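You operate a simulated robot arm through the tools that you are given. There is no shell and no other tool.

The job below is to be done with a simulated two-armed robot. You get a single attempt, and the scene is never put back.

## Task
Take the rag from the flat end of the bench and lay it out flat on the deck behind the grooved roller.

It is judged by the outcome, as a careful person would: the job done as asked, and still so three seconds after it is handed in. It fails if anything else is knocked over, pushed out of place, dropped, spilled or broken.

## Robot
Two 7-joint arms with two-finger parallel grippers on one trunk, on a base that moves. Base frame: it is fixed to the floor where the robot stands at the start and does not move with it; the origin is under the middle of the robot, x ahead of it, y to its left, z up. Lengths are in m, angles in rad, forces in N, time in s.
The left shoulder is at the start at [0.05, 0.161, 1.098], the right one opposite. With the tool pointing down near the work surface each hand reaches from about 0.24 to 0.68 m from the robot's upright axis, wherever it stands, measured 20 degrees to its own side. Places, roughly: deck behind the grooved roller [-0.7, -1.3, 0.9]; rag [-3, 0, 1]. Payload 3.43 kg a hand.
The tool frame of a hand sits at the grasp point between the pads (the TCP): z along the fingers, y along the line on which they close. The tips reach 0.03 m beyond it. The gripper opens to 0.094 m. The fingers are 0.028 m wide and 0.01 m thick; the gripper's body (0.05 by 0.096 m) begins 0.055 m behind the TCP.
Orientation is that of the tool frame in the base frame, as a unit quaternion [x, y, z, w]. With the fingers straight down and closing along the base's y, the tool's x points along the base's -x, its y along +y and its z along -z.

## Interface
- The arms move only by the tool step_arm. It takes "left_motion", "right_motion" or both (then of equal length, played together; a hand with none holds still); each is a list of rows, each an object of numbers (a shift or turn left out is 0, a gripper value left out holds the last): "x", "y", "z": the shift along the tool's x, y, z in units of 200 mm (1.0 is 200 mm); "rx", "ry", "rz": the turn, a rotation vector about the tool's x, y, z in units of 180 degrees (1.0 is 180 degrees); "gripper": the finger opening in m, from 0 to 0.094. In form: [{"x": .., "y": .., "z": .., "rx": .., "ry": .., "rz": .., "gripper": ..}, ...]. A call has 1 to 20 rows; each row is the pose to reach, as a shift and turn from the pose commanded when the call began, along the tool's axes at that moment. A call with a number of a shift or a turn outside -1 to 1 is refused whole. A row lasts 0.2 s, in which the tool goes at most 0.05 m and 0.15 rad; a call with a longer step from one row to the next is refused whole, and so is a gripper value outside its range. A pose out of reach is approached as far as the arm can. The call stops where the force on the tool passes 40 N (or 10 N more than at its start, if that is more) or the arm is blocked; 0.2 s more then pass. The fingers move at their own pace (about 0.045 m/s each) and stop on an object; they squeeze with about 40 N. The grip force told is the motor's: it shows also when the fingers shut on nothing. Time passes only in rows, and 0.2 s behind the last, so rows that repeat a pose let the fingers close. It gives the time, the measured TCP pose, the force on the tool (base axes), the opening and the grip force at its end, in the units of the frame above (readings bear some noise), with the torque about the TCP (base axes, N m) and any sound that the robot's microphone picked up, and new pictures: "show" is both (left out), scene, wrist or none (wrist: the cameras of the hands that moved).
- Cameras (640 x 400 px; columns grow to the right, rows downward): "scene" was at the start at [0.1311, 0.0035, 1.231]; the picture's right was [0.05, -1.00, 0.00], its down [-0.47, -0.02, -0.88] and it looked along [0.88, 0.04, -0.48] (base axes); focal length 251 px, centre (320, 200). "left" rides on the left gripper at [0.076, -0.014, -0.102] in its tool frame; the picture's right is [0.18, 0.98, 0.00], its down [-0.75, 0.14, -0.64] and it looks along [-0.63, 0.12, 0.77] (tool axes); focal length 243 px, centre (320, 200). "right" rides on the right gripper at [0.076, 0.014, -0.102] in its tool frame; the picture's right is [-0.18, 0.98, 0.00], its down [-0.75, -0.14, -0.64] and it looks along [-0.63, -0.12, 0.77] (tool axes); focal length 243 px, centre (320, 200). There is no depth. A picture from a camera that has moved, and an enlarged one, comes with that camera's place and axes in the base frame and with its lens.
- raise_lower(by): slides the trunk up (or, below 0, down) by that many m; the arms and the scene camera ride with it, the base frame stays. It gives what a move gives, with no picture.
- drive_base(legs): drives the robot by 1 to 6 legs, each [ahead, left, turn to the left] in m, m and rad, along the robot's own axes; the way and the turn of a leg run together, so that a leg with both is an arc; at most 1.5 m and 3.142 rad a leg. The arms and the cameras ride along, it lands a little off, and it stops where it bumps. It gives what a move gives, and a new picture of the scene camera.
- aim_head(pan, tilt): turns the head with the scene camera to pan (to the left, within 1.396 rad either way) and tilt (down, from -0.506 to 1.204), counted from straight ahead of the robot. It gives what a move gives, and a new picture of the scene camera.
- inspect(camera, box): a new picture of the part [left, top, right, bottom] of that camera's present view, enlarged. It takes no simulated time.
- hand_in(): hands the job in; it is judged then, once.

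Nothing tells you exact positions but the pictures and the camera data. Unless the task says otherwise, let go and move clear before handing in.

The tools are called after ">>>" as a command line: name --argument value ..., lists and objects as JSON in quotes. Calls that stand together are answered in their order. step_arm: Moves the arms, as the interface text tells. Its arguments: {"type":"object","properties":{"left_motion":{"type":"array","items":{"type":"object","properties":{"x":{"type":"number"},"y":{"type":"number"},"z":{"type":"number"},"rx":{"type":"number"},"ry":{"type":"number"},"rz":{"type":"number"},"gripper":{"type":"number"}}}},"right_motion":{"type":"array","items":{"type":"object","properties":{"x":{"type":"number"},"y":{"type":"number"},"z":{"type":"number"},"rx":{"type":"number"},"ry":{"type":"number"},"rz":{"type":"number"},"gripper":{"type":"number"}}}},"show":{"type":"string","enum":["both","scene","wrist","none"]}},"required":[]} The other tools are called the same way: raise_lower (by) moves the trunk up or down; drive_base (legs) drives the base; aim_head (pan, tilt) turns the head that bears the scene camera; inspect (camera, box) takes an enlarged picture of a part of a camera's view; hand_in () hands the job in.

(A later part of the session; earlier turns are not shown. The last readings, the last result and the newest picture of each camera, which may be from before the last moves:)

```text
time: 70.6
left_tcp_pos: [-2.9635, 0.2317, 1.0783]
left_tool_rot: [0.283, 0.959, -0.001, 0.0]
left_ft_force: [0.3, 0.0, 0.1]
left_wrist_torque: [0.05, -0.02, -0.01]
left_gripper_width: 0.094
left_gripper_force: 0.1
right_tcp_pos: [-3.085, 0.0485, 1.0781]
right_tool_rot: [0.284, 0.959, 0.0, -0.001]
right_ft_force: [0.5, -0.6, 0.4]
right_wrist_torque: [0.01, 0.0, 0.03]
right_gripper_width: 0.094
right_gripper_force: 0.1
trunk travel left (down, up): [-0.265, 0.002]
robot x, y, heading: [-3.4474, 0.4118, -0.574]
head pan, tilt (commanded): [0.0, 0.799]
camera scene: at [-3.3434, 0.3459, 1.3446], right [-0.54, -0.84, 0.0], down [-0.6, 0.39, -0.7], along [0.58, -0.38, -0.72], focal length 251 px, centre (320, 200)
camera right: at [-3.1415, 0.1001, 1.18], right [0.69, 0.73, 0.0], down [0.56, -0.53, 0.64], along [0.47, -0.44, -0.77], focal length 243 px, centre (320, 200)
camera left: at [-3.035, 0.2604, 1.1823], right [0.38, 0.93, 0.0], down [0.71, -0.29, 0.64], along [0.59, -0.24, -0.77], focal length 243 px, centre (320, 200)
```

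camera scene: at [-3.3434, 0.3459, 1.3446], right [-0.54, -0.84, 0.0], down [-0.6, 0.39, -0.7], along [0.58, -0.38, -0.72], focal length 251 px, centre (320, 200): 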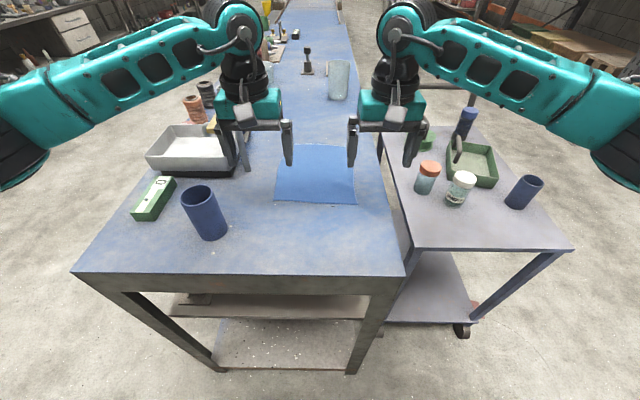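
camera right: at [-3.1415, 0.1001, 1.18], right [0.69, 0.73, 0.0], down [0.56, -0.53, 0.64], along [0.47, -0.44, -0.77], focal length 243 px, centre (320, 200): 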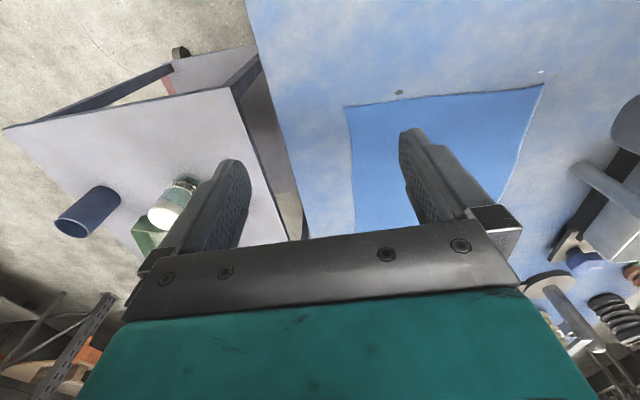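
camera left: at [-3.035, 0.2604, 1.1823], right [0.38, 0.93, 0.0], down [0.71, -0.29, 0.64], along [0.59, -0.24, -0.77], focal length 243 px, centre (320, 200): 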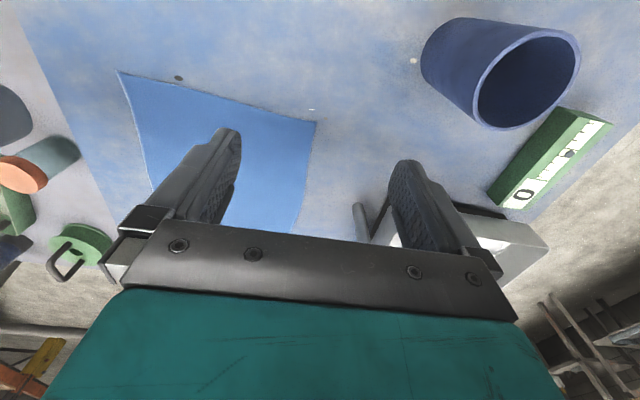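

Both hands are over the rag's near corners, which I place at (forward, left) ≈ (0.53, 0.112) and (0.516, −0.085) with the bench top near z 0.923. I'll lower to just above the cloth with each gripper straddling a side edge.

>>> step_arm --left_motion '[{"x": -0.06, "y": -0.02, "z": 0.1, "gripper": 0.04}, {"x": -0.12, "y": -0.04, "z": 0.2, "gripper": 0.04}, {"x": -0.18, "y": -0.063, "z": 0.3, "gripper": 0.04}, {"x": -0.23, "y": -0.063, "z": 0.4, "gripper": 0.04}, {"x": -0.23, "y": -0.063, "z": 0.5, "gripper": 0.04}, {"x": -0.23, "y": -0.063, "z": 0.565, "gripper": 0.04}]' --right_motion '[{"x": -0.04, "y": 0.05, "z": 0.1, "gripper": 0.04}, {"x": -0.08, "y": 0.1, "z": 0.2, "gripper": 0.04}, {"x": -0.12, "y": 0.15, "z": 0.3, "gripper": 0.04}, {"x": -0.167, "y": 0.1715, "z": 0.4, "gripper": 0.04}, {"x": -0.167, "y": 0.1715, "z": 0.5, "gripper": 0.04}, {"x": -0.167, "y": 0.1715, "z": 0.565, "gripper": 0.04}]' --show "both"

>>> inspect --camera "scene" --box '[220, 90, 420, 215]'

```text
time: 72.0
left_tcp_pos: [-2.9304, 0.1979, 0.9675]
left_tool_rot: [0.283, 0.959, 0.0, 0.0]
left_ft_force: [1.1, -0.1, 0.1]
left_wrist_torque: [0.0, -0.03, -0.03]
left_gripper_width: 0.0402
left_gripper_force: 0.1
right_tcp_pos: [-3.0382, 0.0572, 0.9654]
right_tool_rot: [0.283, 0.959, -0.001, -0.001]
right_ft_force: [-0.5, 0.6, -1.0]
right_wrist_torque: [0.0, 0.01, 0.01]
right_gripper_width: 0.0401
right_gripper_force: 0.1
trunk travel left (down, up): [-0.265, 0.002]
robot x, y, heading: [-3.4462, 0.4154, -0.577]
head pan, tilt (commanded): [0.0, 0.799]
camera scene: at [-3.344, 0.3464, 1.3447], right [-0.54, -0.84, 0.0], down [-0.6, 0.39, -0.7], along [0.58, -0.38, -0.72], focal length 251 px, centre (320, 200)
camera right: at [-3.0955, 0.1109, 1.0689], right [0.69, 0.72, 0.0], down [0.56, -0.53, 0.64], along [0.47, -0.44, -0.77], focal length 243 px, centre (320, 200)
camera left: at [-3.0028, 0.2259, 1.07], right [0.38, 0.93, 0.0], down [0.71, -0.29, 0.64], along [0.59, -0.24, -0.77], focal length 243 px, centre (320, 200)
```

scene: 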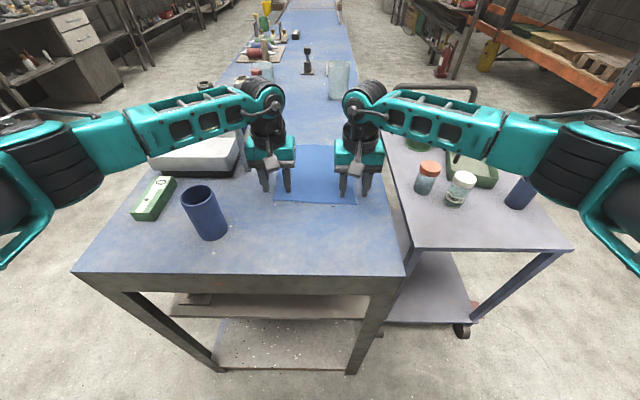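
right: 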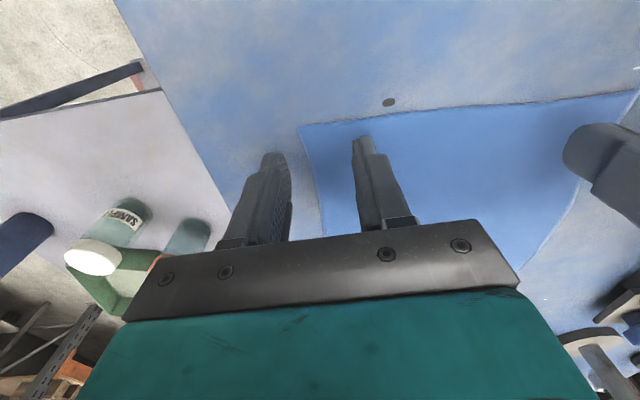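
left: 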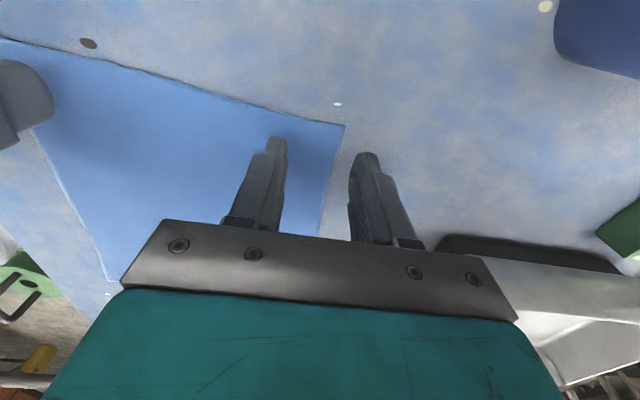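

```text
3.20 times, centred on (320, 152) of scene
camera zoom: at [-3.344, 0.3464, 1.3447], right [-0.54, -0.84, 0.0], down [-0.6, 0.39, -0.7], along [0.58, -0.38, -0.72], focal length 802 px, centre (320, 352)
```

zoom: 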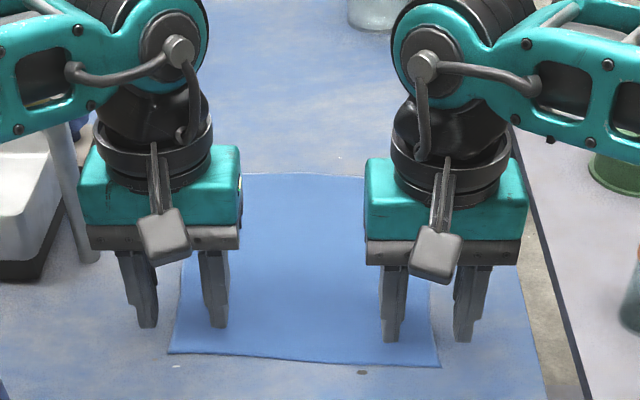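

The fingers straddle both side edges as intended. I'll lower gently in small steps to feel for the bench top.

>>> step_arm --left_motion '[{"z": 0.02}, {"z": 0.04}, {"z": 0.05}]' --right_motion '[{"z": 0.02}, {"z": 0.04}, {"z": 0.05}]' --show "none"

```text
time: 72.8
left_tcp_pos: [-2.9312, 0.1967, 0.9581]
left_tool_rot: [0.283, 0.959, -0.001, 0.0]
left_ft_force: [0.2, -0.2, 0.8]
left_wrist_torque: [0.02, 0.02, 0.04]
left_gripper_width: 0.0399
left_gripper_force: 0.1
right_tcp_pos: [-3.0396, 0.0596, 0.955]
right_tool_rot: [0.284, 0.959, 0.0, 0.001]
right_ft_force: [0.3, 0.0, 0.2]
right_wrist_torque: [-0.03, -0.02, 0.01]
right_gripper_width: 0.0399
right_gripper_force: 0.0
trunk travel left (down, up): [-0.265, 0.002]
robot x, y, heading: [-3.4487, 0.4126, -0.576]
head pan, tilt (commanded): [0.0, 0.799]
```

>>> step_arm --left_motion '[{"z": 0.01}, {"z": 0.02}, {"z": 0.03}, {"z": 0.035}]' --right_motion '[{"z": 0.01}, {"z": 0.015}, {"z": 0.02}, {"z": 0.025}]' --show "none"

```text
time: 73.8
left_tcp_pos: [-2.9317, 0.1967, 0.9512]
left_tool_rot: [0.283, 0.959, -0.001, 0.001]
left_ft_force: [0.3, 0.1, 0.5]
left_wrist_torque: [0.03, -0.01, 0.0]
left_gripper_width: 0.0403
left_gripper_force: 0.2
right_tcp_pos: [-3.0396, 0.0596, 0.9519]
right_tool_rot: [0.284, 0.959, 0.001, 0.001]
right_ft_force: [0.0, -1.8, 5.9]
right_wrist_torque: [0.11, -0.05, 0.01]
right_gripper_width: 0.0393
right_gripper_force: 0.1
trunk travel left (down, up): [-0.265, 0.002]
robot x, y, heading: [-3.4478, 0.4178, -0.573]
head pan, tilt (commanded): [0.0, 0.799]
```

The right fingertips touch at about z 0.952; the left needs a little more.

>>> step_arm --left_motion '[{"z": 0.005}, {"z": 0.01}, {"z": 0.015}]' --show "none"

```text
time: 74.6
left_tcp_pos: [-2.9322, 0.1969, 0.9521]
left_tool_rot: [0.284, 0.959, -0.002, 0.002]
left_ft_force: [-1.4, 0.3, 12.2]
left_wrist_torque: [-0.19, 0.28, -0.02]
left_gripper_width: 0.0394
left_gripper_force: 0.0
right_tcp_pos: [-3.0394, 0.0607, 0.9515]
right_tool_rot: [0.284, 0.959, 0.001, 0.001]
right_ft_force: [1.5, -1.2, 5.9]
right_wrist_torque: [0.09, -0.06, -0.02]
right_gripper_width: 0.0395
right_gripper_force: 0.0
trunk travel left (down, up): [-0.265, 0.002]
robot x, y, heading: [-3.4443, 0.4131, -0.578]
head pan, tilt (commanded): [0.0, 0.799]
```

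Both hands press lightly on the bench top (tips at z ≈ 0.922). Now I'll close both grippers to gather the edges.

>>> step_arm --left_motion '[{"z": -0.003, "gripper": 0.03}, {"z": -0.003, "gripper": 0.02}, {"z": -0.003, "gripper": 0.01}, {"z": -0.003, "gripper": 0.0}, {"z": -0.003, "gripper": 0.0}, {"z": -0.003, "gripper": 0.0}]' --right_motion '[{"z": 0.002, "gripper": 0.03}, {"z": 0.002, "gripper": 0.02}, {"z": 0.002, "gripper": 0.01}, {"z": 0.002, "gripper": 0.0}, {"z": 0.002, "gripper": 0.0}, {"z": 0.002, "gripper": 0.0}]' --show "both"

>>> inspect --camera "scene" --box '[220, 90, 420, 215]'

```text
time: 76.0
left_tcp_pos: [-2.9319, 0.1971, 0.9523]
left_tool_rot: [0.282, 0.959, -0.001, 0.001]
left_ft_force: [4.0, 1.6, 18.0]
left_wrist_torque: [0.06, -0.04, 0.03]
left_gripper_width: 0.0013
left_gripper_force: 35.9
right_tcp_pos: [-3.0389, 0.0609, 0.9526]
right_tool_rot: [0.284, 0.959, 0.0, 0.002]
right_ft_force: [0.9, -0.4, 10.3]
right_wrist_torque: [0.02, -0.04, -0.01]
right_gripper_width: 0.0002
right_gripper_force: 33.1
trunk travel left (down, up): [-0.265, 0.002]
robot x, y, heading: [-3.4464, 0.4114, -0.573]
head pan, tilt (commanded): [0.0, 0.799]
camera scene: at [-3.3459, 0.3478, 1.3451], right [-0.54, -0.84, 0.0], down [-0.6, 0.39, -0.7], along [0.59, -0.38, -0.72], focal length 251 px, centre (320, 200)
camera right: at [-3.0974, 0.113, 1.054], right [0.69, 0.72, 0.0], down [0.55, -0.53, 0.64], along [0.47, -0.44, -0.76], focal length 243 px, centre (320, 200)
camera left: at [-3.0039, 0.2263, 1.0544], right [0.38, 0.93, 0.0], down [0.71, -0.29, 0.65], along [0.6, -0.25, -0.76], focal length 243 px, centre (320, 200)
```

scene: 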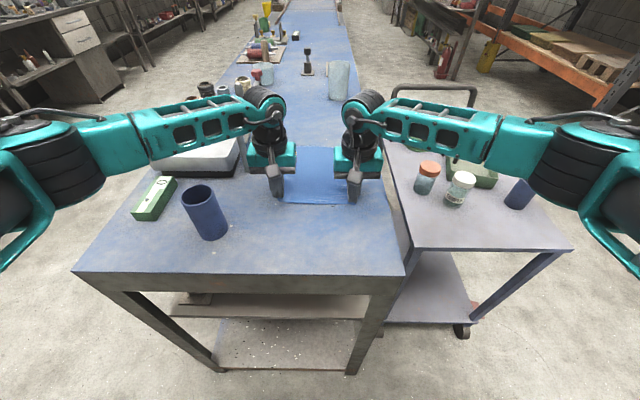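
right: 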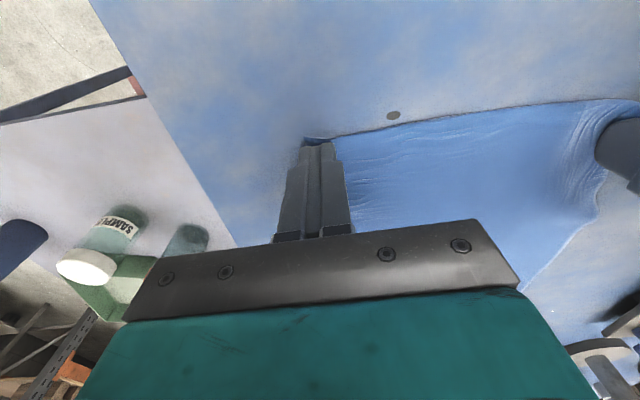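
left: 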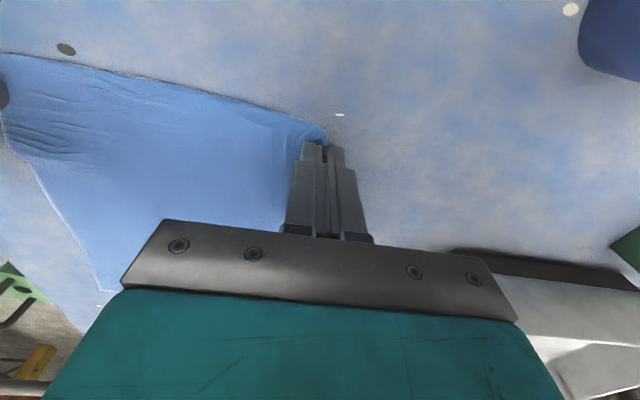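

```text
3.20 times, centred on (320, 152) of scene
camera zoom: at [-3.3459, 0.3478, 1.3451], right [-0.54, -0.84, 0.0], down [-0.6, 0.39, -0.7], along [0.59, -0.38, -0.72], focal length 802 px, centre (320, 352)
```

zoom: 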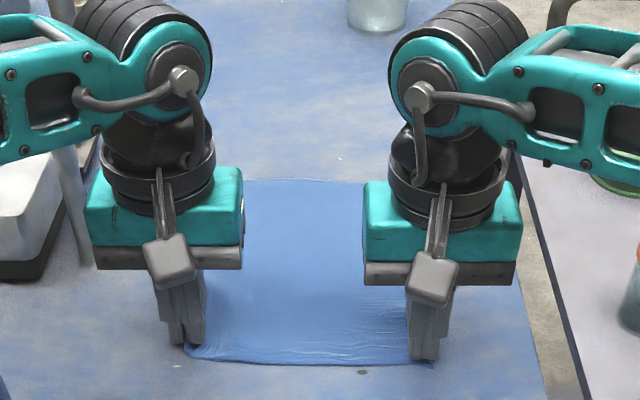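

The cloth is truly soft and has gathered towards both grippers. I'll lift a few centimetres to see whether each hand holds it.

>>> step_arm --left_motion '[{"z": -0.05}, {"z": -0.1}, {"z": -0.15}, {"z": -0.2}]' --right_motion '[{"z": -0.05}, {"z": -0.1}, {"z": -0.15}, {"z": -0.2}]' --show "both"

>>> inspect --camera "scene" --box '[220, 90, 420, 215]'

```text
time: 77.0
left_tcp_pos: [-2.932, 0.1961, 0.9905]
left_tool_rot: [0.284, 0.959, -0.002, -0.001]
left_ft_force: [0.1, -0.3, -0.1]
left_wrist_torque: [0.02, -0.01, -0.04]
left_gripper_width: 0.0013
left_gripper_force: 35.7
right_tcp_pos: [-3.0388, 0.0597, 0.9905]
right_tool_rot: [0.284, 0.959, 0.001, 0.0]
right_ft_force: [-0.2, -0.3, -0.4]
right_wrist_torque: [0.0, 0.02, 0.06]
right_gripper_width: 0.0
right_gripper_force: 32.7
trunk travel left (down, up): [-0.265, 0.002]
robot x, y, heading: [-3.4487, 0.414, -0.575]
head pan, tilt (commanded): [0.0, 0.799]
camera scene: at [-3.3443, 0.3465, 1.3447], right [-0.54, -0.84, 0.0], down [-0.6, 0.39, -0.7], along [0.58, -0.38, -0.72], focal length 251 px, centre (320, 200)
camera right: at [-3.0959, 0.1122, 1.0931], right [0.69, 0.72, 0.0], down [0.56, -0.53, 0.64], along [0.47, -0.44, -0.77], focal length 243 px, centre (320, 200)
camera left: at [-3.0037, 0.2256, 1.0928], right [0.38, 0.93, 0.0], down [0.71, -0.29, 0.64], along [0.59, -0.24, -0.77], focal length 243 px, centre (320, 200)
```

scene: 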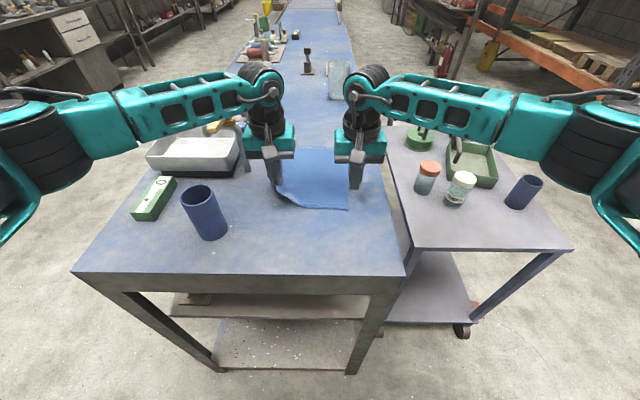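
right: 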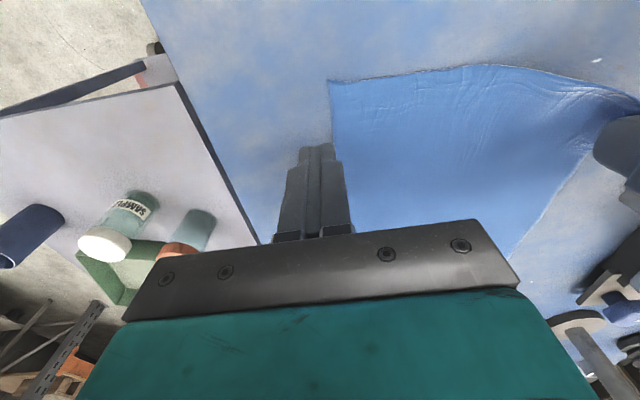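
left: 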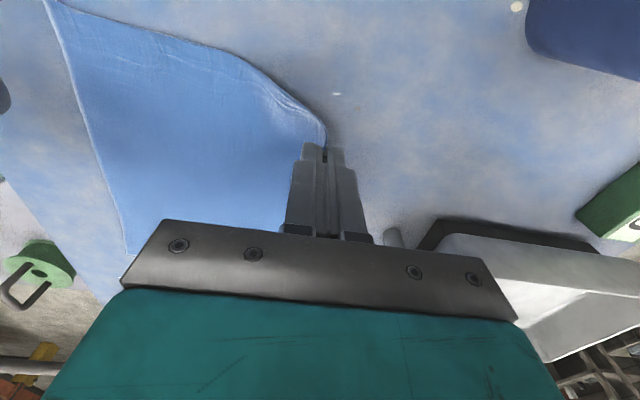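

```text
3.20 times, centred on (320, 152) of scene
camera zoom: at [-3.3443, 0.3465, 1.3447], right [-0.54, -0.84, 0.0], down [-0.6, 0.39, -0.7], along [0.58, -0.38, -0.72], focal length 802 px, centre (320, 352)
```

zoom: 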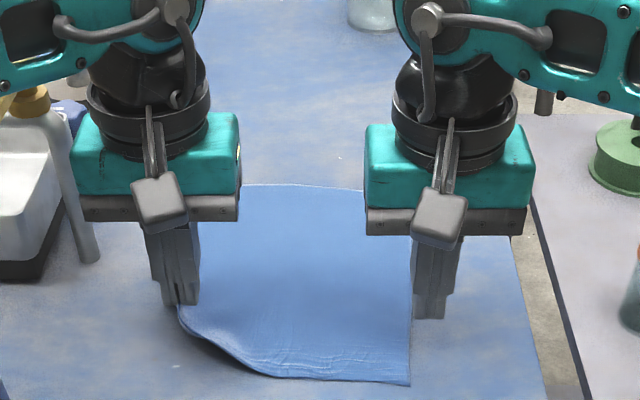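

The left hand holds its corner, but the right edge slid out from under the right fingers. The right edge is now at lateral −0.066; I'll regrasp there with both fingers on the cloth and a firmer press.

>>> step_arm --right_motion '[{"y": 0.06, "x": 0.02, "gripper": 0.02}, {"y": 0.12, "x": 0.04, "gripper": 0.036}, {"y": 0.173, "x": 0.0485, "gripper": 0.036}, {"y": 0.173, "x": 0.0485, "z": 0.06, "gripper": 0.036}, {"y": 0.173, "x": 0.0485, "z": 0.12, "gripper": 0.036}, {"y": 0.173, "x": 0.0485, "z": 0.16, "gripper": 0.036}]' --show "wrist"

>>> inspect --camera "scene" --box '[220, 90, 420, 215]'

```text
time: 78.4
left_tcp_pos: [-2.9322, 0.1971, 0.9885]
left_tool_rot: [0.282, 0.959, -0.001, -0.001]
left_ft_force: [-0.9, 0.4, -0.6]
left_wrist_torque: [0.03, 0.01, 0.0]
left_gripper_width: 0.001
left_gripper_force: 36.1
right_tcp_pos: [-3.0276, 0.0925, 0.9578]
right_tool_rot: [0.284, 0.959, 0.0, 0.0]
right_ft_force: [0.6, 0.2, 0.3]
right_wrist_torque: [0.01, 0.03, 0.03]
right_gripper_width: 0.0358
right_gripper_force: 0.1
trunk travel left (down, up): [-0.265, 0.002]
robot x, y, heading: [-3.4462, 0.4167, -0.574]
head pan, tilt (commanded): [0.0, 0.799]
camera right: at [-3.0848, 0.1463, 1.061], right [0.69, 0.72, 0.0], down [0.55, -0.53, 0.64], along [0.47, -0.44, -0.77], focal length 243 px, centre (320, 200)
```

right: 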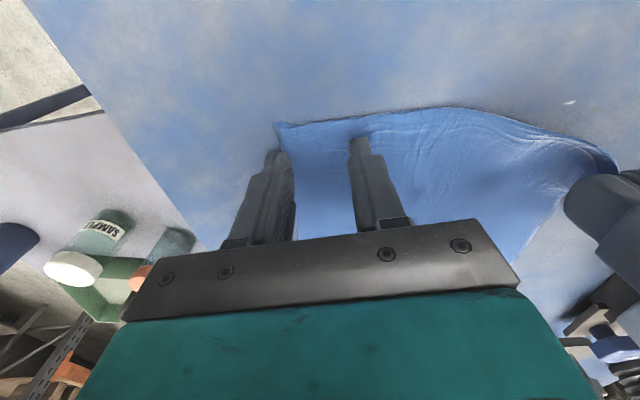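

```text
3.20 times, centred on (320, 152) of scene
camera zoom: at [-3.3442, 0.3464, 1.3447], right [-0.54, -0.84, 0.0], down [-0.6, 0.39, -0.7], along [0.58, -0.38, -0.72], focal length 802 px, centre (320, 352)
```

zoom: 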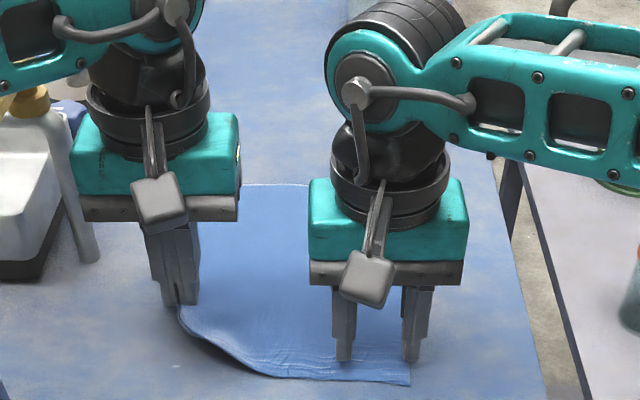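

>>> step_arm --right_motion '[{"z": 0.02}, {"z": 0.035}, {"z": 0.05}, {"z": 0.055}]' --show "none"

```text
time: 79.4
left_tcp_pos: [-2.9327, 0.1988, 0.992]
left_tool_rot: [0.283, 0.959, -0.002, 0.002]
left_ft_force: [-0.4, 0.0, -0.5]
left_wrist_torque: [-0.01, -0.02, 0.03]
left_gripper_width: 0.0011
left_gripper_force: 36.3
right_tcp_pos: [-3.0279, 0.0943, 0.951]
right_tool_rot: [0.283, 0.959, -0.001, 0.004]
right_ft_force: [-2.1, -0.5, 27.2]
right_wrist_torque: [-0.14, 0.3, 0.0]
right_gripper_width: 0.0361
right_gripper_force: 0.5
trunk travel left (down, up): [-0.265, 0.002]
robot x, y, heading: [-3.4481, 0.4111, -0.576]
head pan, tilt (commanded): [0.0, 0.799]
```

>>> step_arm --right_motion '[{"z": -0.006, "gripper": 0.028}, {"z": -0.006, "gripper": 0.02}, {"z": -0.006, "gripper": 0.012}, {"z": -0.006, "gripper": 0.004}, {"z": -0.006, "gripper": 0.0}, {"z": -0.006, "gripper": 0.0}, {"z": -0.006, "gripper": 0.0}]' --show "wrist"

>>> inspect --camera "scene" --box '[220, 90, 420, 215]'

```text
time: 81.0
left_tcp_pos: [-2.9325, 0.198, 0.9899]
left_tool_rot: [0.283, 0.959, -0.001, 0.001]
left_ft_force: [-0.1, -0.1, -0.5]
left_wrist_torque: [0.0, 0.0, 0.02]
left_gripper_width: 0.0013
left_gripper_force: 36.0
right_tcp_pos: [-3.0283, 0.0947, 0.9516]
right_tool_rot: [0.284, 0.959, 0.0, 0.003]
right_ft_force: [-0.2, -1.9, 28.3]
right_wrist_torque: [-0.02, 0.14, 0.06]
right_gripper_width: 0.0021
right_gripper_force: 36.5
trunk travel left (down, up): [-0.265, 0.002]
robot x, y, heading: [-3.4462, 0.4111, -0.576]
head pan, tilt (commanded): [0.0, 0.799]
camera right: at [-3.086, 0.1468, 1.0537], right [0.69, 0.72, 0.0], down [0.55, -0.53, 0.65], along [0.47, -0.44, -0.76], focal length 243 px, centre (320, 200)
```

right: 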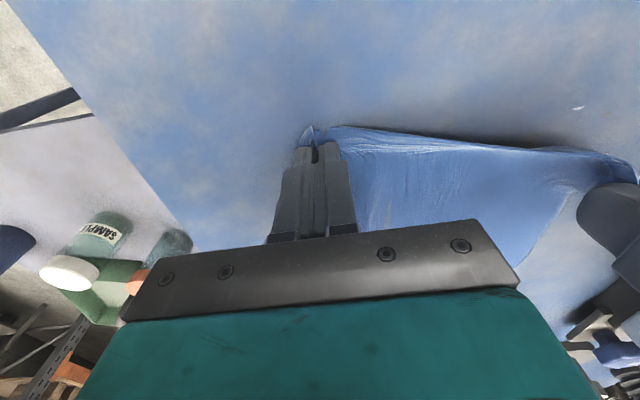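

```text
3.20 times, centred on (320, 152) of scene
camera zoom: at [-3.3463, 0.3478, 1.3451], right [-0.54, -0.84, 0.0], down [-0.6, 0.39, -0.7], along [0.59, -0.38, -0.72], focal length 802 px, centre (320, 352)
```

zoom: 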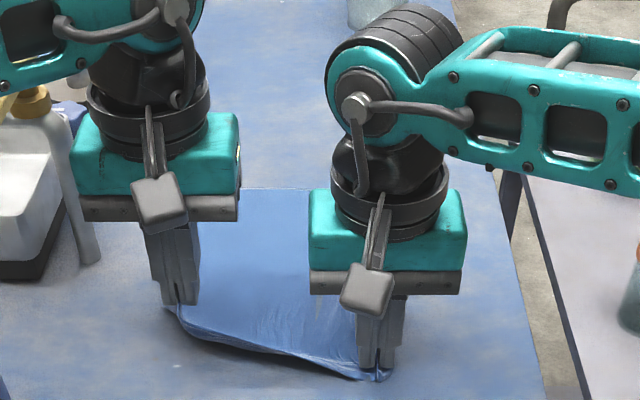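

The right gripper now reads 0.002 m with a fold between its fingers. I'll lift both hands slowly and check that both corners come up.

>>> step_arm --left_motion '[{"z": 0.0}, {"z": 0.0}, {"z": 0.0}, {"z": 0.0}, {"z": -0.1}, {"z": -0.2}]' --right_motion '[{"z": -0.05}, {"z": -0.1}, {"z": -0.15}, {"z": -0.2}, {"z": -0.3}, {"z": -0.4}]' --show "both"

>>> inspect --camera "scene" --box '[220, 90, 420, 215]'

```text
time: 82.4
left_tcp_pos: [-2.9326, 0.1968, 1.0292]
left_tool_rot: [0.283, 0.959, 0.0, 0.001]
left_ft_force: [-0.2, 0.0, 0.1]
left_wrist_torque: [0.04, 0.0, -0.03]
left_gripper_width: 0.0012
left_gripper_force: 36.1
right_tcp_pos: [-3.0294, 0.094, 1.0292]
right_tool_rot: [0.284, 0.959, -0.001, 0.0]
right_ft_force: [0.8, 0.6, 0.9]
right_wrist_torque: [0.03, 0.01, 0.02]
right_gripper_width: 0.0018
right_gripper_force: 36.6
trunk travel left (down, up): [-0.265, 0.002]
robot x, y, heading: [-3.4468, 0.4145, -0.574]
head pan, tilt (commanded): [0.0, 0.799]
camera scene: at [-3.3444, 0.3466, 1.3447], right [-0.54, -0.84, 0.0], down [-0.6, 0.39, -0.7], along [0.58, -0.38, -0.72], focal length 251 px, centre (320, 200)
camera right: at [-3.0858, 0.1469, 1.1317], right [0.69, 0.72, 0.0], down [0.55, -0.53, 0.64], along [0.47, -0.44, -0.77], focal length 243 px, centre (320, 200)
camera left: at [-3.0043, 0.2258, 1.1325], right [0.38, 0.93, 0.0], down [0.71, -0.29, 0.64], along [0.59, -0.24, -0.77], focal length 243 px, centre (320, 200)
```

scene: 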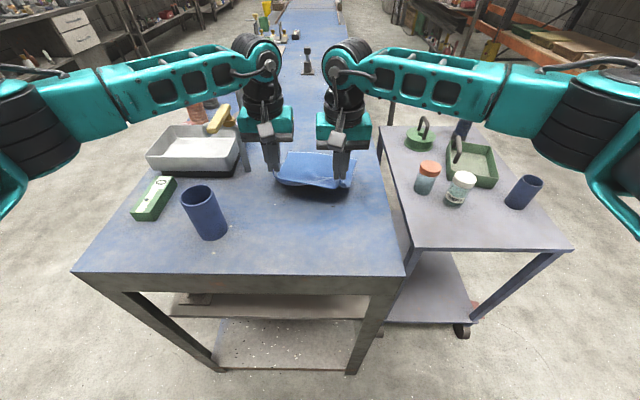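
right: 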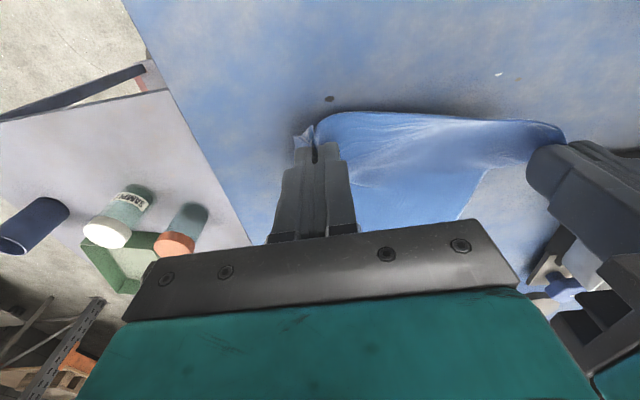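
left: 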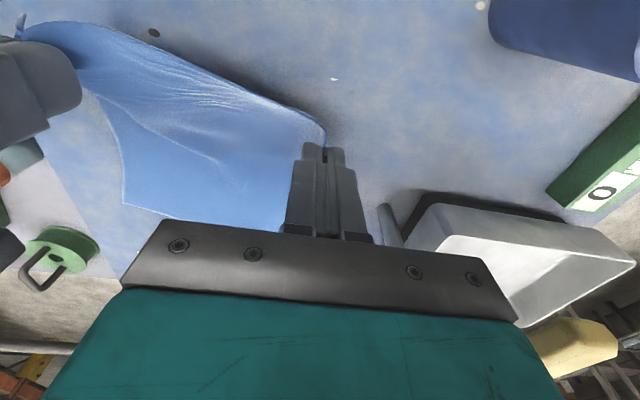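

```text
3.20 times, centred on (320, 152) of scene
camera zoom: at [-3.3444, 0.3466, 1.3447], right [-0.54, -0.84, 0.0], down [-0.6, 0.39, -0.7], along [0.58, -0.38, -0.72], focal length 802 px, centre (320, 352)
```

zoom: 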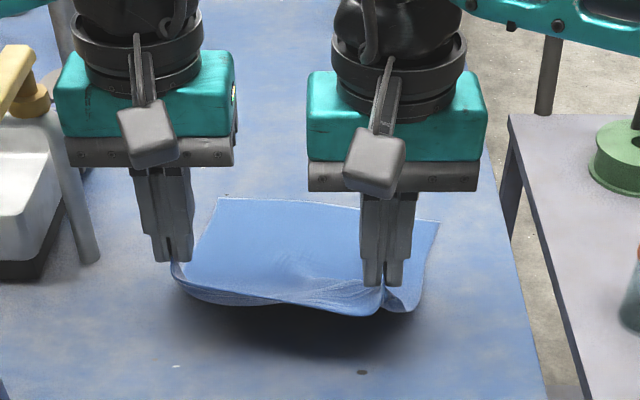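

Both hands hold the rag's near edge. I'll raise it well clear of the bench and draw it in towards me, spreading the hands a little.

>>> step_arm --left_motion '[{"x": 0.0, "z": -0.12}, {"x": 0.05, "z": -0.25}, {"x": 0.12, "z": -0.38}, {"x": 0.2, "z": -0.5}, {"x": 0.28, "z": -0.6}, {"x": 0.36, "z": -0.7}, {"x": 0.44, "z": -0.78}, {"x": 0.5, "z": -0.85}]' --right_motion '[{"x": 0.0, "z": -0.12}, {"x": 0.05, "z": -0.25}, {"x": 0.12, "y": -0.02, "z": -0.38}, {"x": 0.2, "y": -0.04, "z": -0.5}, {"x": 0.28, "y": -0.05, "z": -0.6}, {"x": 0.36, "y": -0.06, "z": -0.7}, {"x": 0.44, "y": -0.07, "z": -0.78}, {"x": 0.5, "y": -0.08, "z": -0.85}]' --show "both"

>>> inspect --camera "scene" --box '[160, 60, 480, 260]'

```text
time: 84.2
left_tcp_pos: [-3.0168, 0.251, 1.199]
left_tool_rot: [0.283, 0.959, -0.001, 0.001]
left_ft_force: [-3.1, -3.4, -0.4]
left_wrist_torque: [-0.16, 0.07, 0.05]
left_gripper_width: 0.0013
left_gripper_force: 36.3
right_tcp_pos: [-3.1213, 0.1351, 1.1981]
right_tool_rot: [0.285, 0.959, 0.001, 0.0]
right_ft_force: [4.1, 4.0, 0.2]
right_wrist_torque: [0.1, -0.12, -0.04]
right_gripper_width: 0.0015
right_gripper_force: 37.0
trunk travel left (down, up): [-0.265, 0.002]
robot x, y, heading: [-3.4421, 0.4158, -0.577]
head pan, tilt (commanded): [0.0, 0.799]
camera scene: at [-3.3445, 0.3467, 1.3448], right [-0.54, -0.84, 0.0], down [-0.6, 0.39, -0.7], along [0.58, -0.38, -0.72], focal length 251 px, centre (320, 200)
camera right: at [-3.1788, 0.1883, 1.3009], right [0.69, 0.72, 0.0], down [0.55, -0.53, 0.64], along [0.47, -0.44, -0.77], focal length 243 px, centre (320, 200)
camera left: at [-3.0889, 0.2803, 1.3017], right [0.38, 0.93, 0.0], down [0.71, -0.29, 0.64], along [0.59, -0.25, -0.77], focal length 243 px, centre (320, 200)
```

scene: 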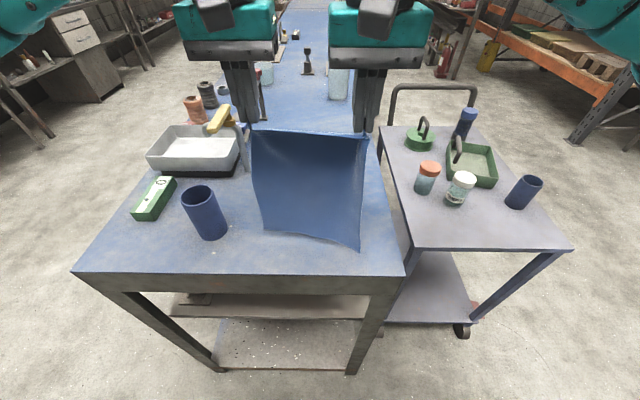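
right: 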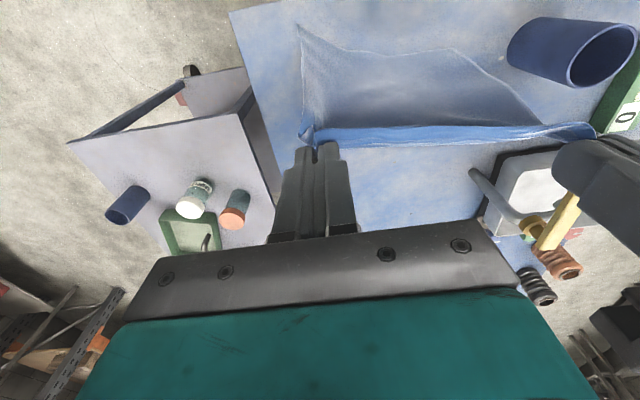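
left: 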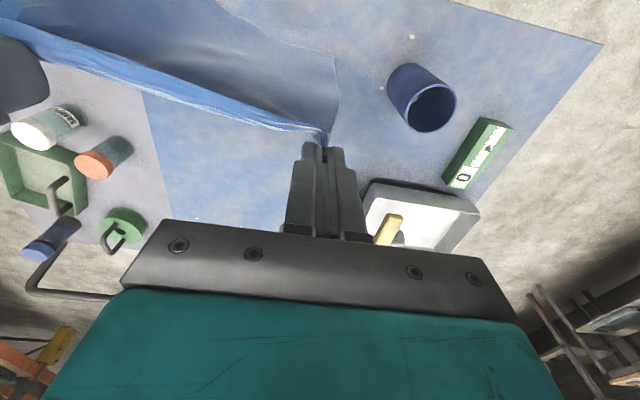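

```text
2.00 times, centred on (320, 160) of scene
camera zoom: at [-3.3445, 0.3467, 1.3448], right [-0.54, -0.84, 0.0], down [-0.6, 0.39, -0.7], along [0.58, -0.38, -0.72], focal length 501 px, centre (320, 280)
```

zoom: 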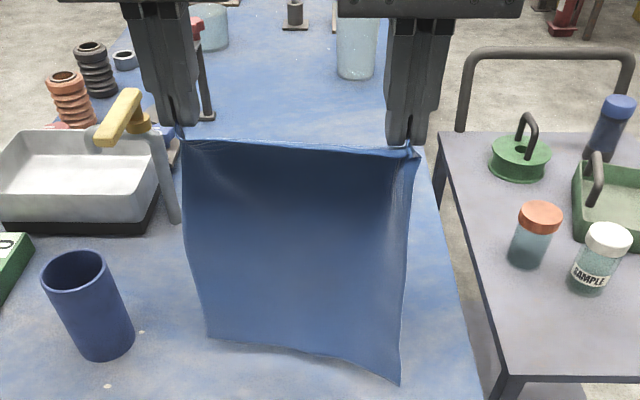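

The rag hangs squarely between the two grippers. I'll ease the tension slightly, draw it in a little further, and then back away from the bench end.

>>> step_arm --left_motion '[{"x": 0.1, "z": -0.03}, {"x": 0.2, "z": -0.06}, {"x": 0.3, "z": -0.1}]' --right_motion '[{"x": 0.1, "y": 0.005, "z": -0.03}, {"x": 0.2, "y": 0.01, "z": -0.06}, {"x": 0.3, "y": 0.015, "z": -0.1}]' --show "scene"

>>> drive_base --legs '[[-0.25, 0.0, 0.0]]'

```text
time: 85.0
left_tcp_pos: [-3.0665, 0.2848, 1.2188]
left_tool_rot: [0.283, 0.959, -0.001, 0.0]
left_ft_force: [-2.1, -3.4, 0.2]
left_wrist_torque: [-0.15, 0.1, 0.06]
left_gripper_width: 0.001
left_gripper_force: 36.3
right_tcp_pos: [-3.1703, 0.171, 1.218]
right_tool_rot: [0.284, 0.959, 0.0, 0.0]
right_ft_force: [2.9, 3.4, 0.3]
right_wrist_torque: [0.1, -0.08, -0.06]
right_gripper_width: 0.0022
right_gripper_force: 36.6
trunk travel left (down, up): [-0.265, 0.002]
robot x, y, heading: [-3.4446, 0.412, -0.577]
head pan, tilt (commanded): [0.0, 0.799]
camera scene: at [-3.3447, 0.3469, 1.3448], right [-0.54, -0.84, 0.0], down [-0.6, 0.39, -0.7], along [0.59, -0.38, -0.72], focal length 251 px, centre (320, 200)
```

scene: 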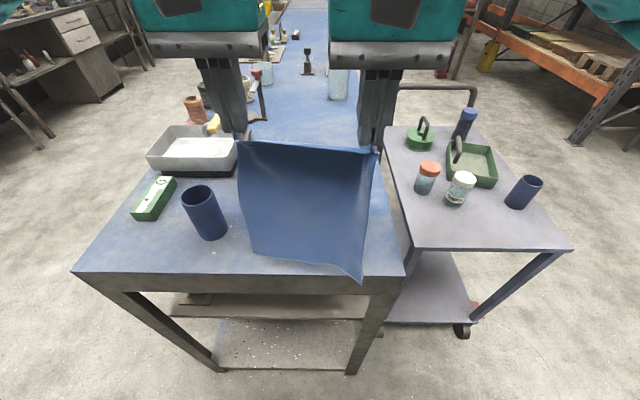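

```text
time: 86.8
left_tcp_pos: [-3.2757, 0.4212, 1.2191]
left_tool_rot: [0.283, 0.959, -0.001, 0.001]
left_ft_force: [-2.9, -3.1, 0.7]
left_wrist_torque: [-0.08, 0.05, 0.09]
left_gripper_width: 0.0013
left_gripper_force: 36.5
right_tcp_pos: [-3.3808, 0.3063, 1.2177]
right_tool_rot: [0.284, 0.959, -0.001, 0.0]
right_ft_force: [2.8, 2.8, -0.7]
right_wrist_torque: [0.06, -0.05, -0.08]
right_gripper_width: 0.0018
right_gripper_force: 36.4
trunk travel left (down, up): [-0.265, 0.002]
robot x, y, heading: [-3.6546, 0.5521, -0.579]
head pan, tilt (commanded): [0.0, 0.799]
camera scene: at [-3.554, 0.4828, 1.3448], right [-0.55, -0.84, 0.0], down [-0.6, 0.39, -0.7], along [0.58, -0.38, -0.72], focal length 251 px, centre (320, 200)
```

scene: 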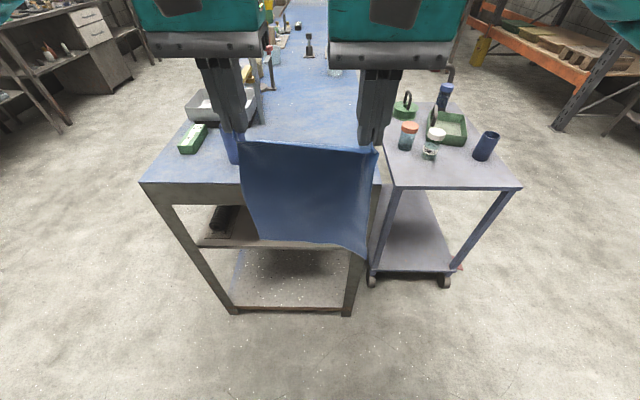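

The rag stays firmly held and clear. Next I'll strafe left out of the lane into the aisle, then turn to face the bench front.

>>> drive_base --legs '[[0.0, 1.1, 0.0], [0.0, 0.0, -1.588]]'

```text
time: 101.0
left_tcp_pos: [-3.1826, 1.128, 1.217]
left_tool_rot: [0.888, 0.459, 0.0, -0.001]
left_ft_force: [-1.9, 2.2, -0.2]
left_wrist_torque: [0.09, 0.05, 0.05]
left_gripper_width: 0.0011
left_gripper_force: 36.1
right_tcp_pos: [-3.2931, 1.2376, 1.2174]
right_tool_rot: [0.889, 0.459, 0.0, 0.002]
right_ft_force: [2.3, -2.3, -0.1]
right_wrist_torque: [-0.11, -0.08, 0.02]
right_gripper_width: 0.0021
right_gripper_force: 36.4
trunk travel left (down, up): [-0.265, 0.002]
robot x, y, heading: [-3.0423, 1.4992, -2.194]
head pan, tilt (commanded): [0.0, 0.799]
camera scene: at [-3.1073, 1.4023, 1.3447], right [-0.81, 0.58, 0.0], down [0.42, 0.58, -0.7], along [-0.4, -0.57, -0.72], focal length 251 px, centre (320, 200)
```

scene: 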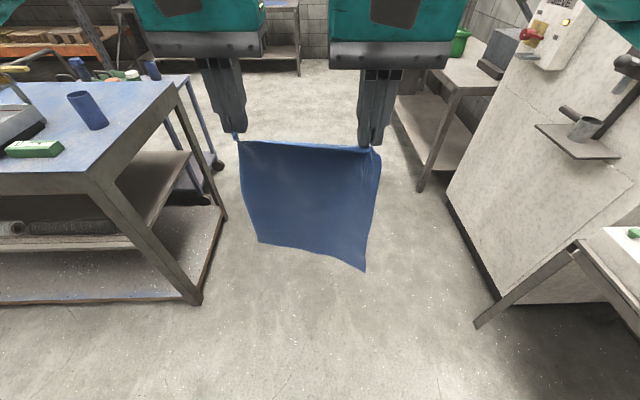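

Facing the bench direction in the aisle now, rag still held. I'll strafe left along the bench towards the deck in stages.

>>> drive_base --legs '[[0.0, 0.0, 0.025], [0.0, 1.4, 0.0]]'

>>> drive_base --legs '[[0.0, 1.2, 0.0]]'

```text
time: 113.6
left_tcp_pos: [-2.0006, 0.3656, 1.2197]
left_tool_rot: [0.875, 0.485, -0.001, -0.001]
left_ft_force: [-1.6, 2.1, 0.0]
left_wrist_torque: [0.08, 0.06, 0.06]
left_gripper_width: 0.001
left_gripper_force: 36.1
right_tcp_pos: [-2.1162, 0.4676, 1.2178]
right_tool_rot: [0.875, 0.484, 0.0, 0.0]
right_ft_force: [2.7, -2.2, 0.9]
right_wrist_torque: [-0.09, -0.05, -0.01]
right_gripper_width: 0.0017
right_gripper_force: 36.4
trunk travel left (down, up): [-0.265, 0.002]
robot x, y, heading: [-1.8722, 0.7468, -2.128]
head pan, tilt (commanded): [0.0, 0.799]
camera scene: at [-1.9409, 0.6433, 1.3447], right [-0.85, 0.53, 0.0], down [0.38, 0.61, -0.7], along [-0.37, -0.59, -0.72], focal length 251 px, centre (320, 200)
```

scene: 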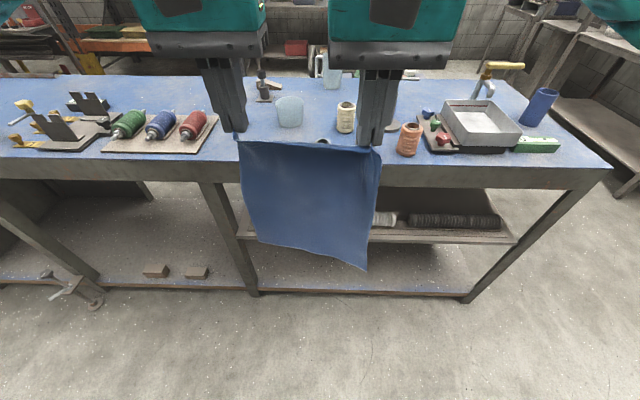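

```text
time: 124.3
left_tcp_pos: [-0.9815, -0.2633, 1.2192]
left_tool_rot: [0.871, 0.491, 0.0, 0.0]
left_ft_force: [-2.7, 0.9, -0.2]
left_wrist_torque: [0.06, 0.08, 0.09]
left_gripper_width: 0.0014
left_gripper_force: 35.7
right_tcp_pos: [-1.0986, -0.1625, 1.2174]
right_tool_rot: [0.871, 0.491, 0.0, 0.0]
right_ft_force: [2.2, -1.9, -0.3]
right_wrist_torque: [-0.06, -0.12, 0.01]
right_gripper_width: 0.0019
right_gripper_force: 36.7
trunk travel left (down, up): [-0.265, 0.002]
robot x, y, heading: [-0.8638, 0.1187, -2.11]
head pan, tilt (commanded): [0.0, 0.799]
camera scene: at [-0.926, 0.0159, 1.3447], right [-0.85, 0.52, 0.0], down [0.37, 0.61, -0.7], along [-0.36, -0.6, -0.72], focal length 251 px, centre (320, 200)
```

scene: 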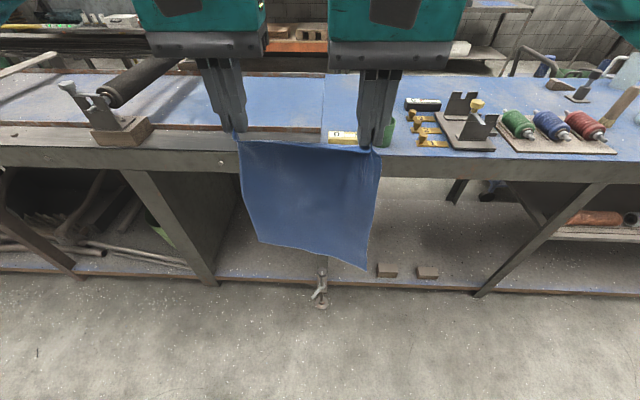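

The roller is now ahead to the left. I'll continue left so the deck behind it is in front of me.

>>> drive_base --legs '[[0.0, 0.0, -0.055], [0.0, 0.93, 0.0]]'

>>> inspect --camera "scene" --box '[0, 0, 640, 400]'

```text
time: 133.3
left_tcp_pos: [-0.2352, -0.7824, 1.2196]
left_tool_rot: [0.884, 0.467, -0.001, -0.002]
left_ft_force: [-1.1, 2.0, -0.1]
left_wrist_torque: [0.05, 0.03, 0.11]
left_gripper_width: 0.0012
left_gripper_force: 35.9
right_tcp_pos: [-0.347, -0.6748, 1.2178]
right_tool_rot: [0.885, 0.466, 0.0, 0.001]
right_ft_force: [2.0, -1.6, -0.1]
right_wrist_torque: [-0.08, -0.07, -0.05]
right_gripper_width: 0.0017
right_gripper_force: 36.5
trunk travel left (down, up): [-0.265, 0.002]
robot x, y, heading: [-0.0994, -0.4078, -2.171]
head pan, tilt (commanded): [0.0, 0.799]
camera scene: at [-0.165, -0.5071, 1.3447], right [-0.82, 0.57, 0.0], down [0.41, 0.59, -0.7], along [-0.39, -0.57, -0.72], focal length 251 px, centre (320, 200)
```

scene: 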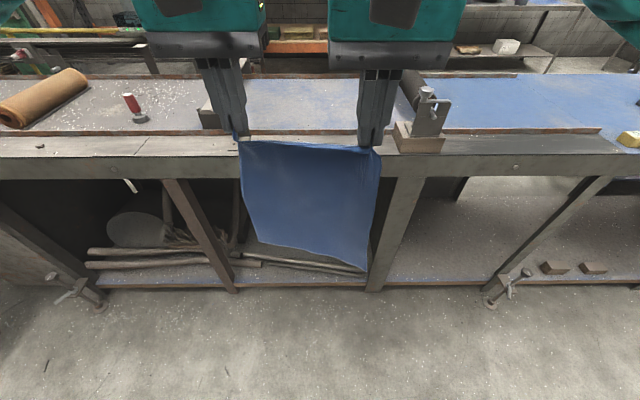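

```text
1.00 times, centred on (320, 200) of scene (not enlarged: the box is as wide or as high as the picture)
camera zoom: at [-0.165, -0.5071, 1.3447], right [-0.82, 0.57, 0.0], down [0.41, 0.59, -0.7], along [-0.39, -0.57, -0.72], focal length 251 px, centre (320, 200)
```

zoom: 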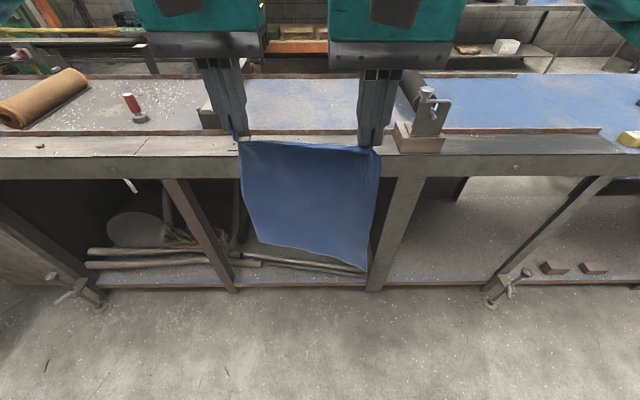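

The deck is straight ahead: between the bar on the left and the roller on the right, about 0.81–1.28 m from my axis now, with the bench front at about 0.71 m. Before driving in, I'll raise the rag a bit more so its lower edge clears the bench.

>>> step_arm --left_motion '[{"z": -0.1}, {"z": -0.2}, {"z": -0.3}]' --right_motion '[{"z": -0.1}, {"z": -0.2}, {"z": -0.3}]' --show "both"

```text
time: 134.1
left_tcp_pos: [-0.235, -0.7808, 1.2794]
left_tool_rot: [0.884, 0.468, 0.0, -0.001]
left_ft_force: [-0.9, 3.1, -0.5]
left_wrist_torque: [0.02, 0.04, 0.09]
left_gripper_width: 0.0011
left_gripper_force: 36.3
right_tcp_pos: [-0.3476, -0.6747, 1.2773]
right_tool_rot: [0.885, 0.466, 0.0, 0.001]
right_ft_force: [1.2, -1.2, -1.3]
right_wrist_torque: [-0.04, -0.07, 0.0]
right_gripper_width: 0.0015
right_gripper_force: 36.4
trunk travel left (down, up): [-0.265, 0.002]
robot x, y, heading: [-0.0975, -0.4041, -2.172]
head pan, tilt (commanded): [0.0, 0.799]
camera scene: at [-0.1647, -0.5065, 1.3447], right [-0.82, 0.57, 0.0], down [0.41, 0.59, -0.7], along [-0.39, -0.58, -0.72], focal length 251 px, centre (320, 200)
camera right: at [-0.293, -0.6199, 1.3797], right [0.71, -0.71, 0.0], down [-0.54, -0.54, 0.64], along [-0.45, -0.45, -0.77], focal length 243 px, centre (320, 200)
camera left: at [-0.2038, -0.7108, 1.3829], right [0.92, -0.4, 0.0], down [-0.31, -0.7, 0.64], along [-0.26, -0.59, -0.77], focal length 243 px, centre (320, 200)
```

scene: 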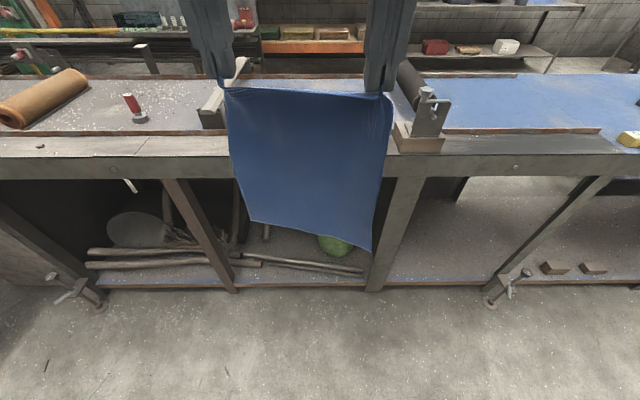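
right: 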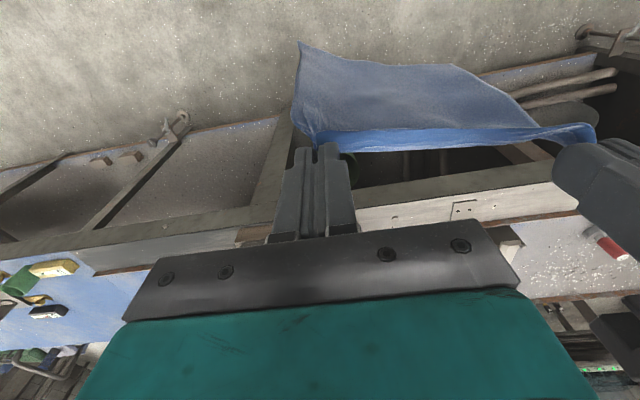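
left: 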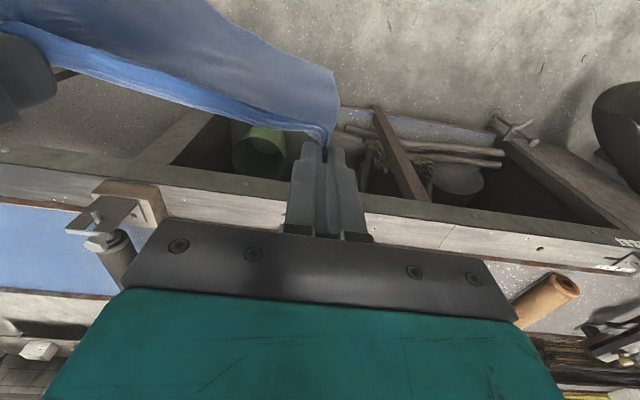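

The rag's lower edge is now at about z 1.0, clear of the bench. I'll drive in to about 0.3 m from the bench front.

>>> drive_base --legs '[[0.3, 0.03, 0.0]]'

>>> drive_base --legs '[[0.1, 0.0, 0.0]]'

```text
time: 136.2
left_tcp_pos: [-0.3801, -1.0495, 1.2781]
left_tool_rot: [0.883, 0.469, -0.001, 0.0]
left_ft_force: [-1.7, 1.4, -0.1]
left_wrist_torque: [0.08, 0.06, 0.04]
left_gripper_width: 0.001
left_gripper_force: 35.9
right_tcp_pos: [-0.492, -0.9427, 1.2762]
right_tool_rot: [0.883, 0.469, 0.001, 0.001]
right_ft_force: [0.8, -2.2, -0.1]
right_wrist_torque: [-0.05, -0.08, -0.01]
right_gripper_width: 0.0018
right_gripper_force: 36.9
trunk travel left (down, up): [-0.265, 0.002]
robot x, y, heading: [-0.244, -0.6746, -2.168]
head pan, tilt (commanded): [0.0, 0.799]
camera scene: at [-0.311, -0.7746, 1.3447], right [-0.83, 0.56, 0.0], down [0.4, 0.59, -0.7], along [-0.39, -0.58, -0.72], focal length 251 px, centre (320, 200)
```

scene: 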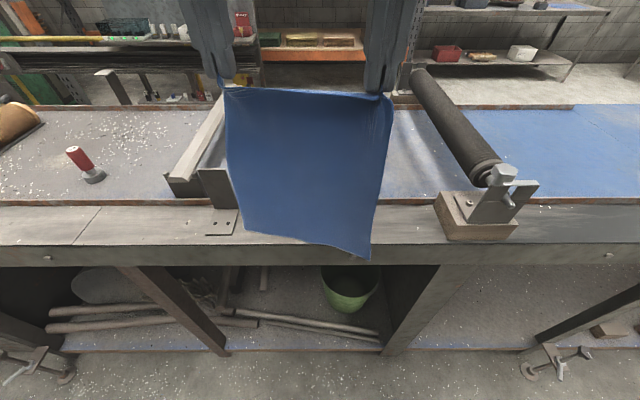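

```text
time: 137.4
left_tcp_pos: [-0.431, -1.1228, 1.2796]
left_tool_rot: [0.883, 0.469, 0.0, -0.002]
left_ft_force: [0.3, 1.1, 0.3]
left_wrist_torque: [-0.02, 0.07, 0.04]
left_gripper_width: 0.0013
left_gripper_force: 35.9
right_tcp_pos: [-0.5432, -1.0176, 1.2782]
right_tool_rot: [0.883, 0.468, 0.001, 0.001]
right_ft_force: [0.1, -0.4, 1.3]
right_wrist_torque: [-0.06, -0.02, -0.01]
right_gripper_width: 0.0018
right_gripper_force: 36.9
trunk travel left (down, up): [-0.265, 0.002]
robot x, y, heading: [-0.2968, -0.7506, -2.17]
head pan, tilt (commanded): [0.0, 0.799]
stopped in leg 1: the robot was blocked; the commanded pose is now the measured one
camera scene: at [-0.3617, -0.8494, 1.3449], right [-0.83, 0.56, 0.0], down [0.4, 0.59, -0.7], along [-0.39, -0.58, -0.72], focal length 251 px, centre (320, 200)
```

scene: 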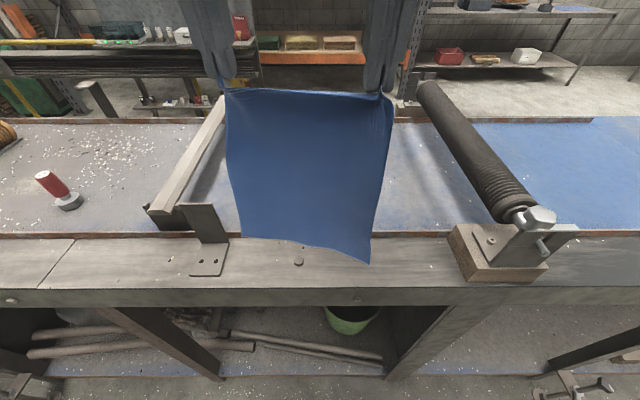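

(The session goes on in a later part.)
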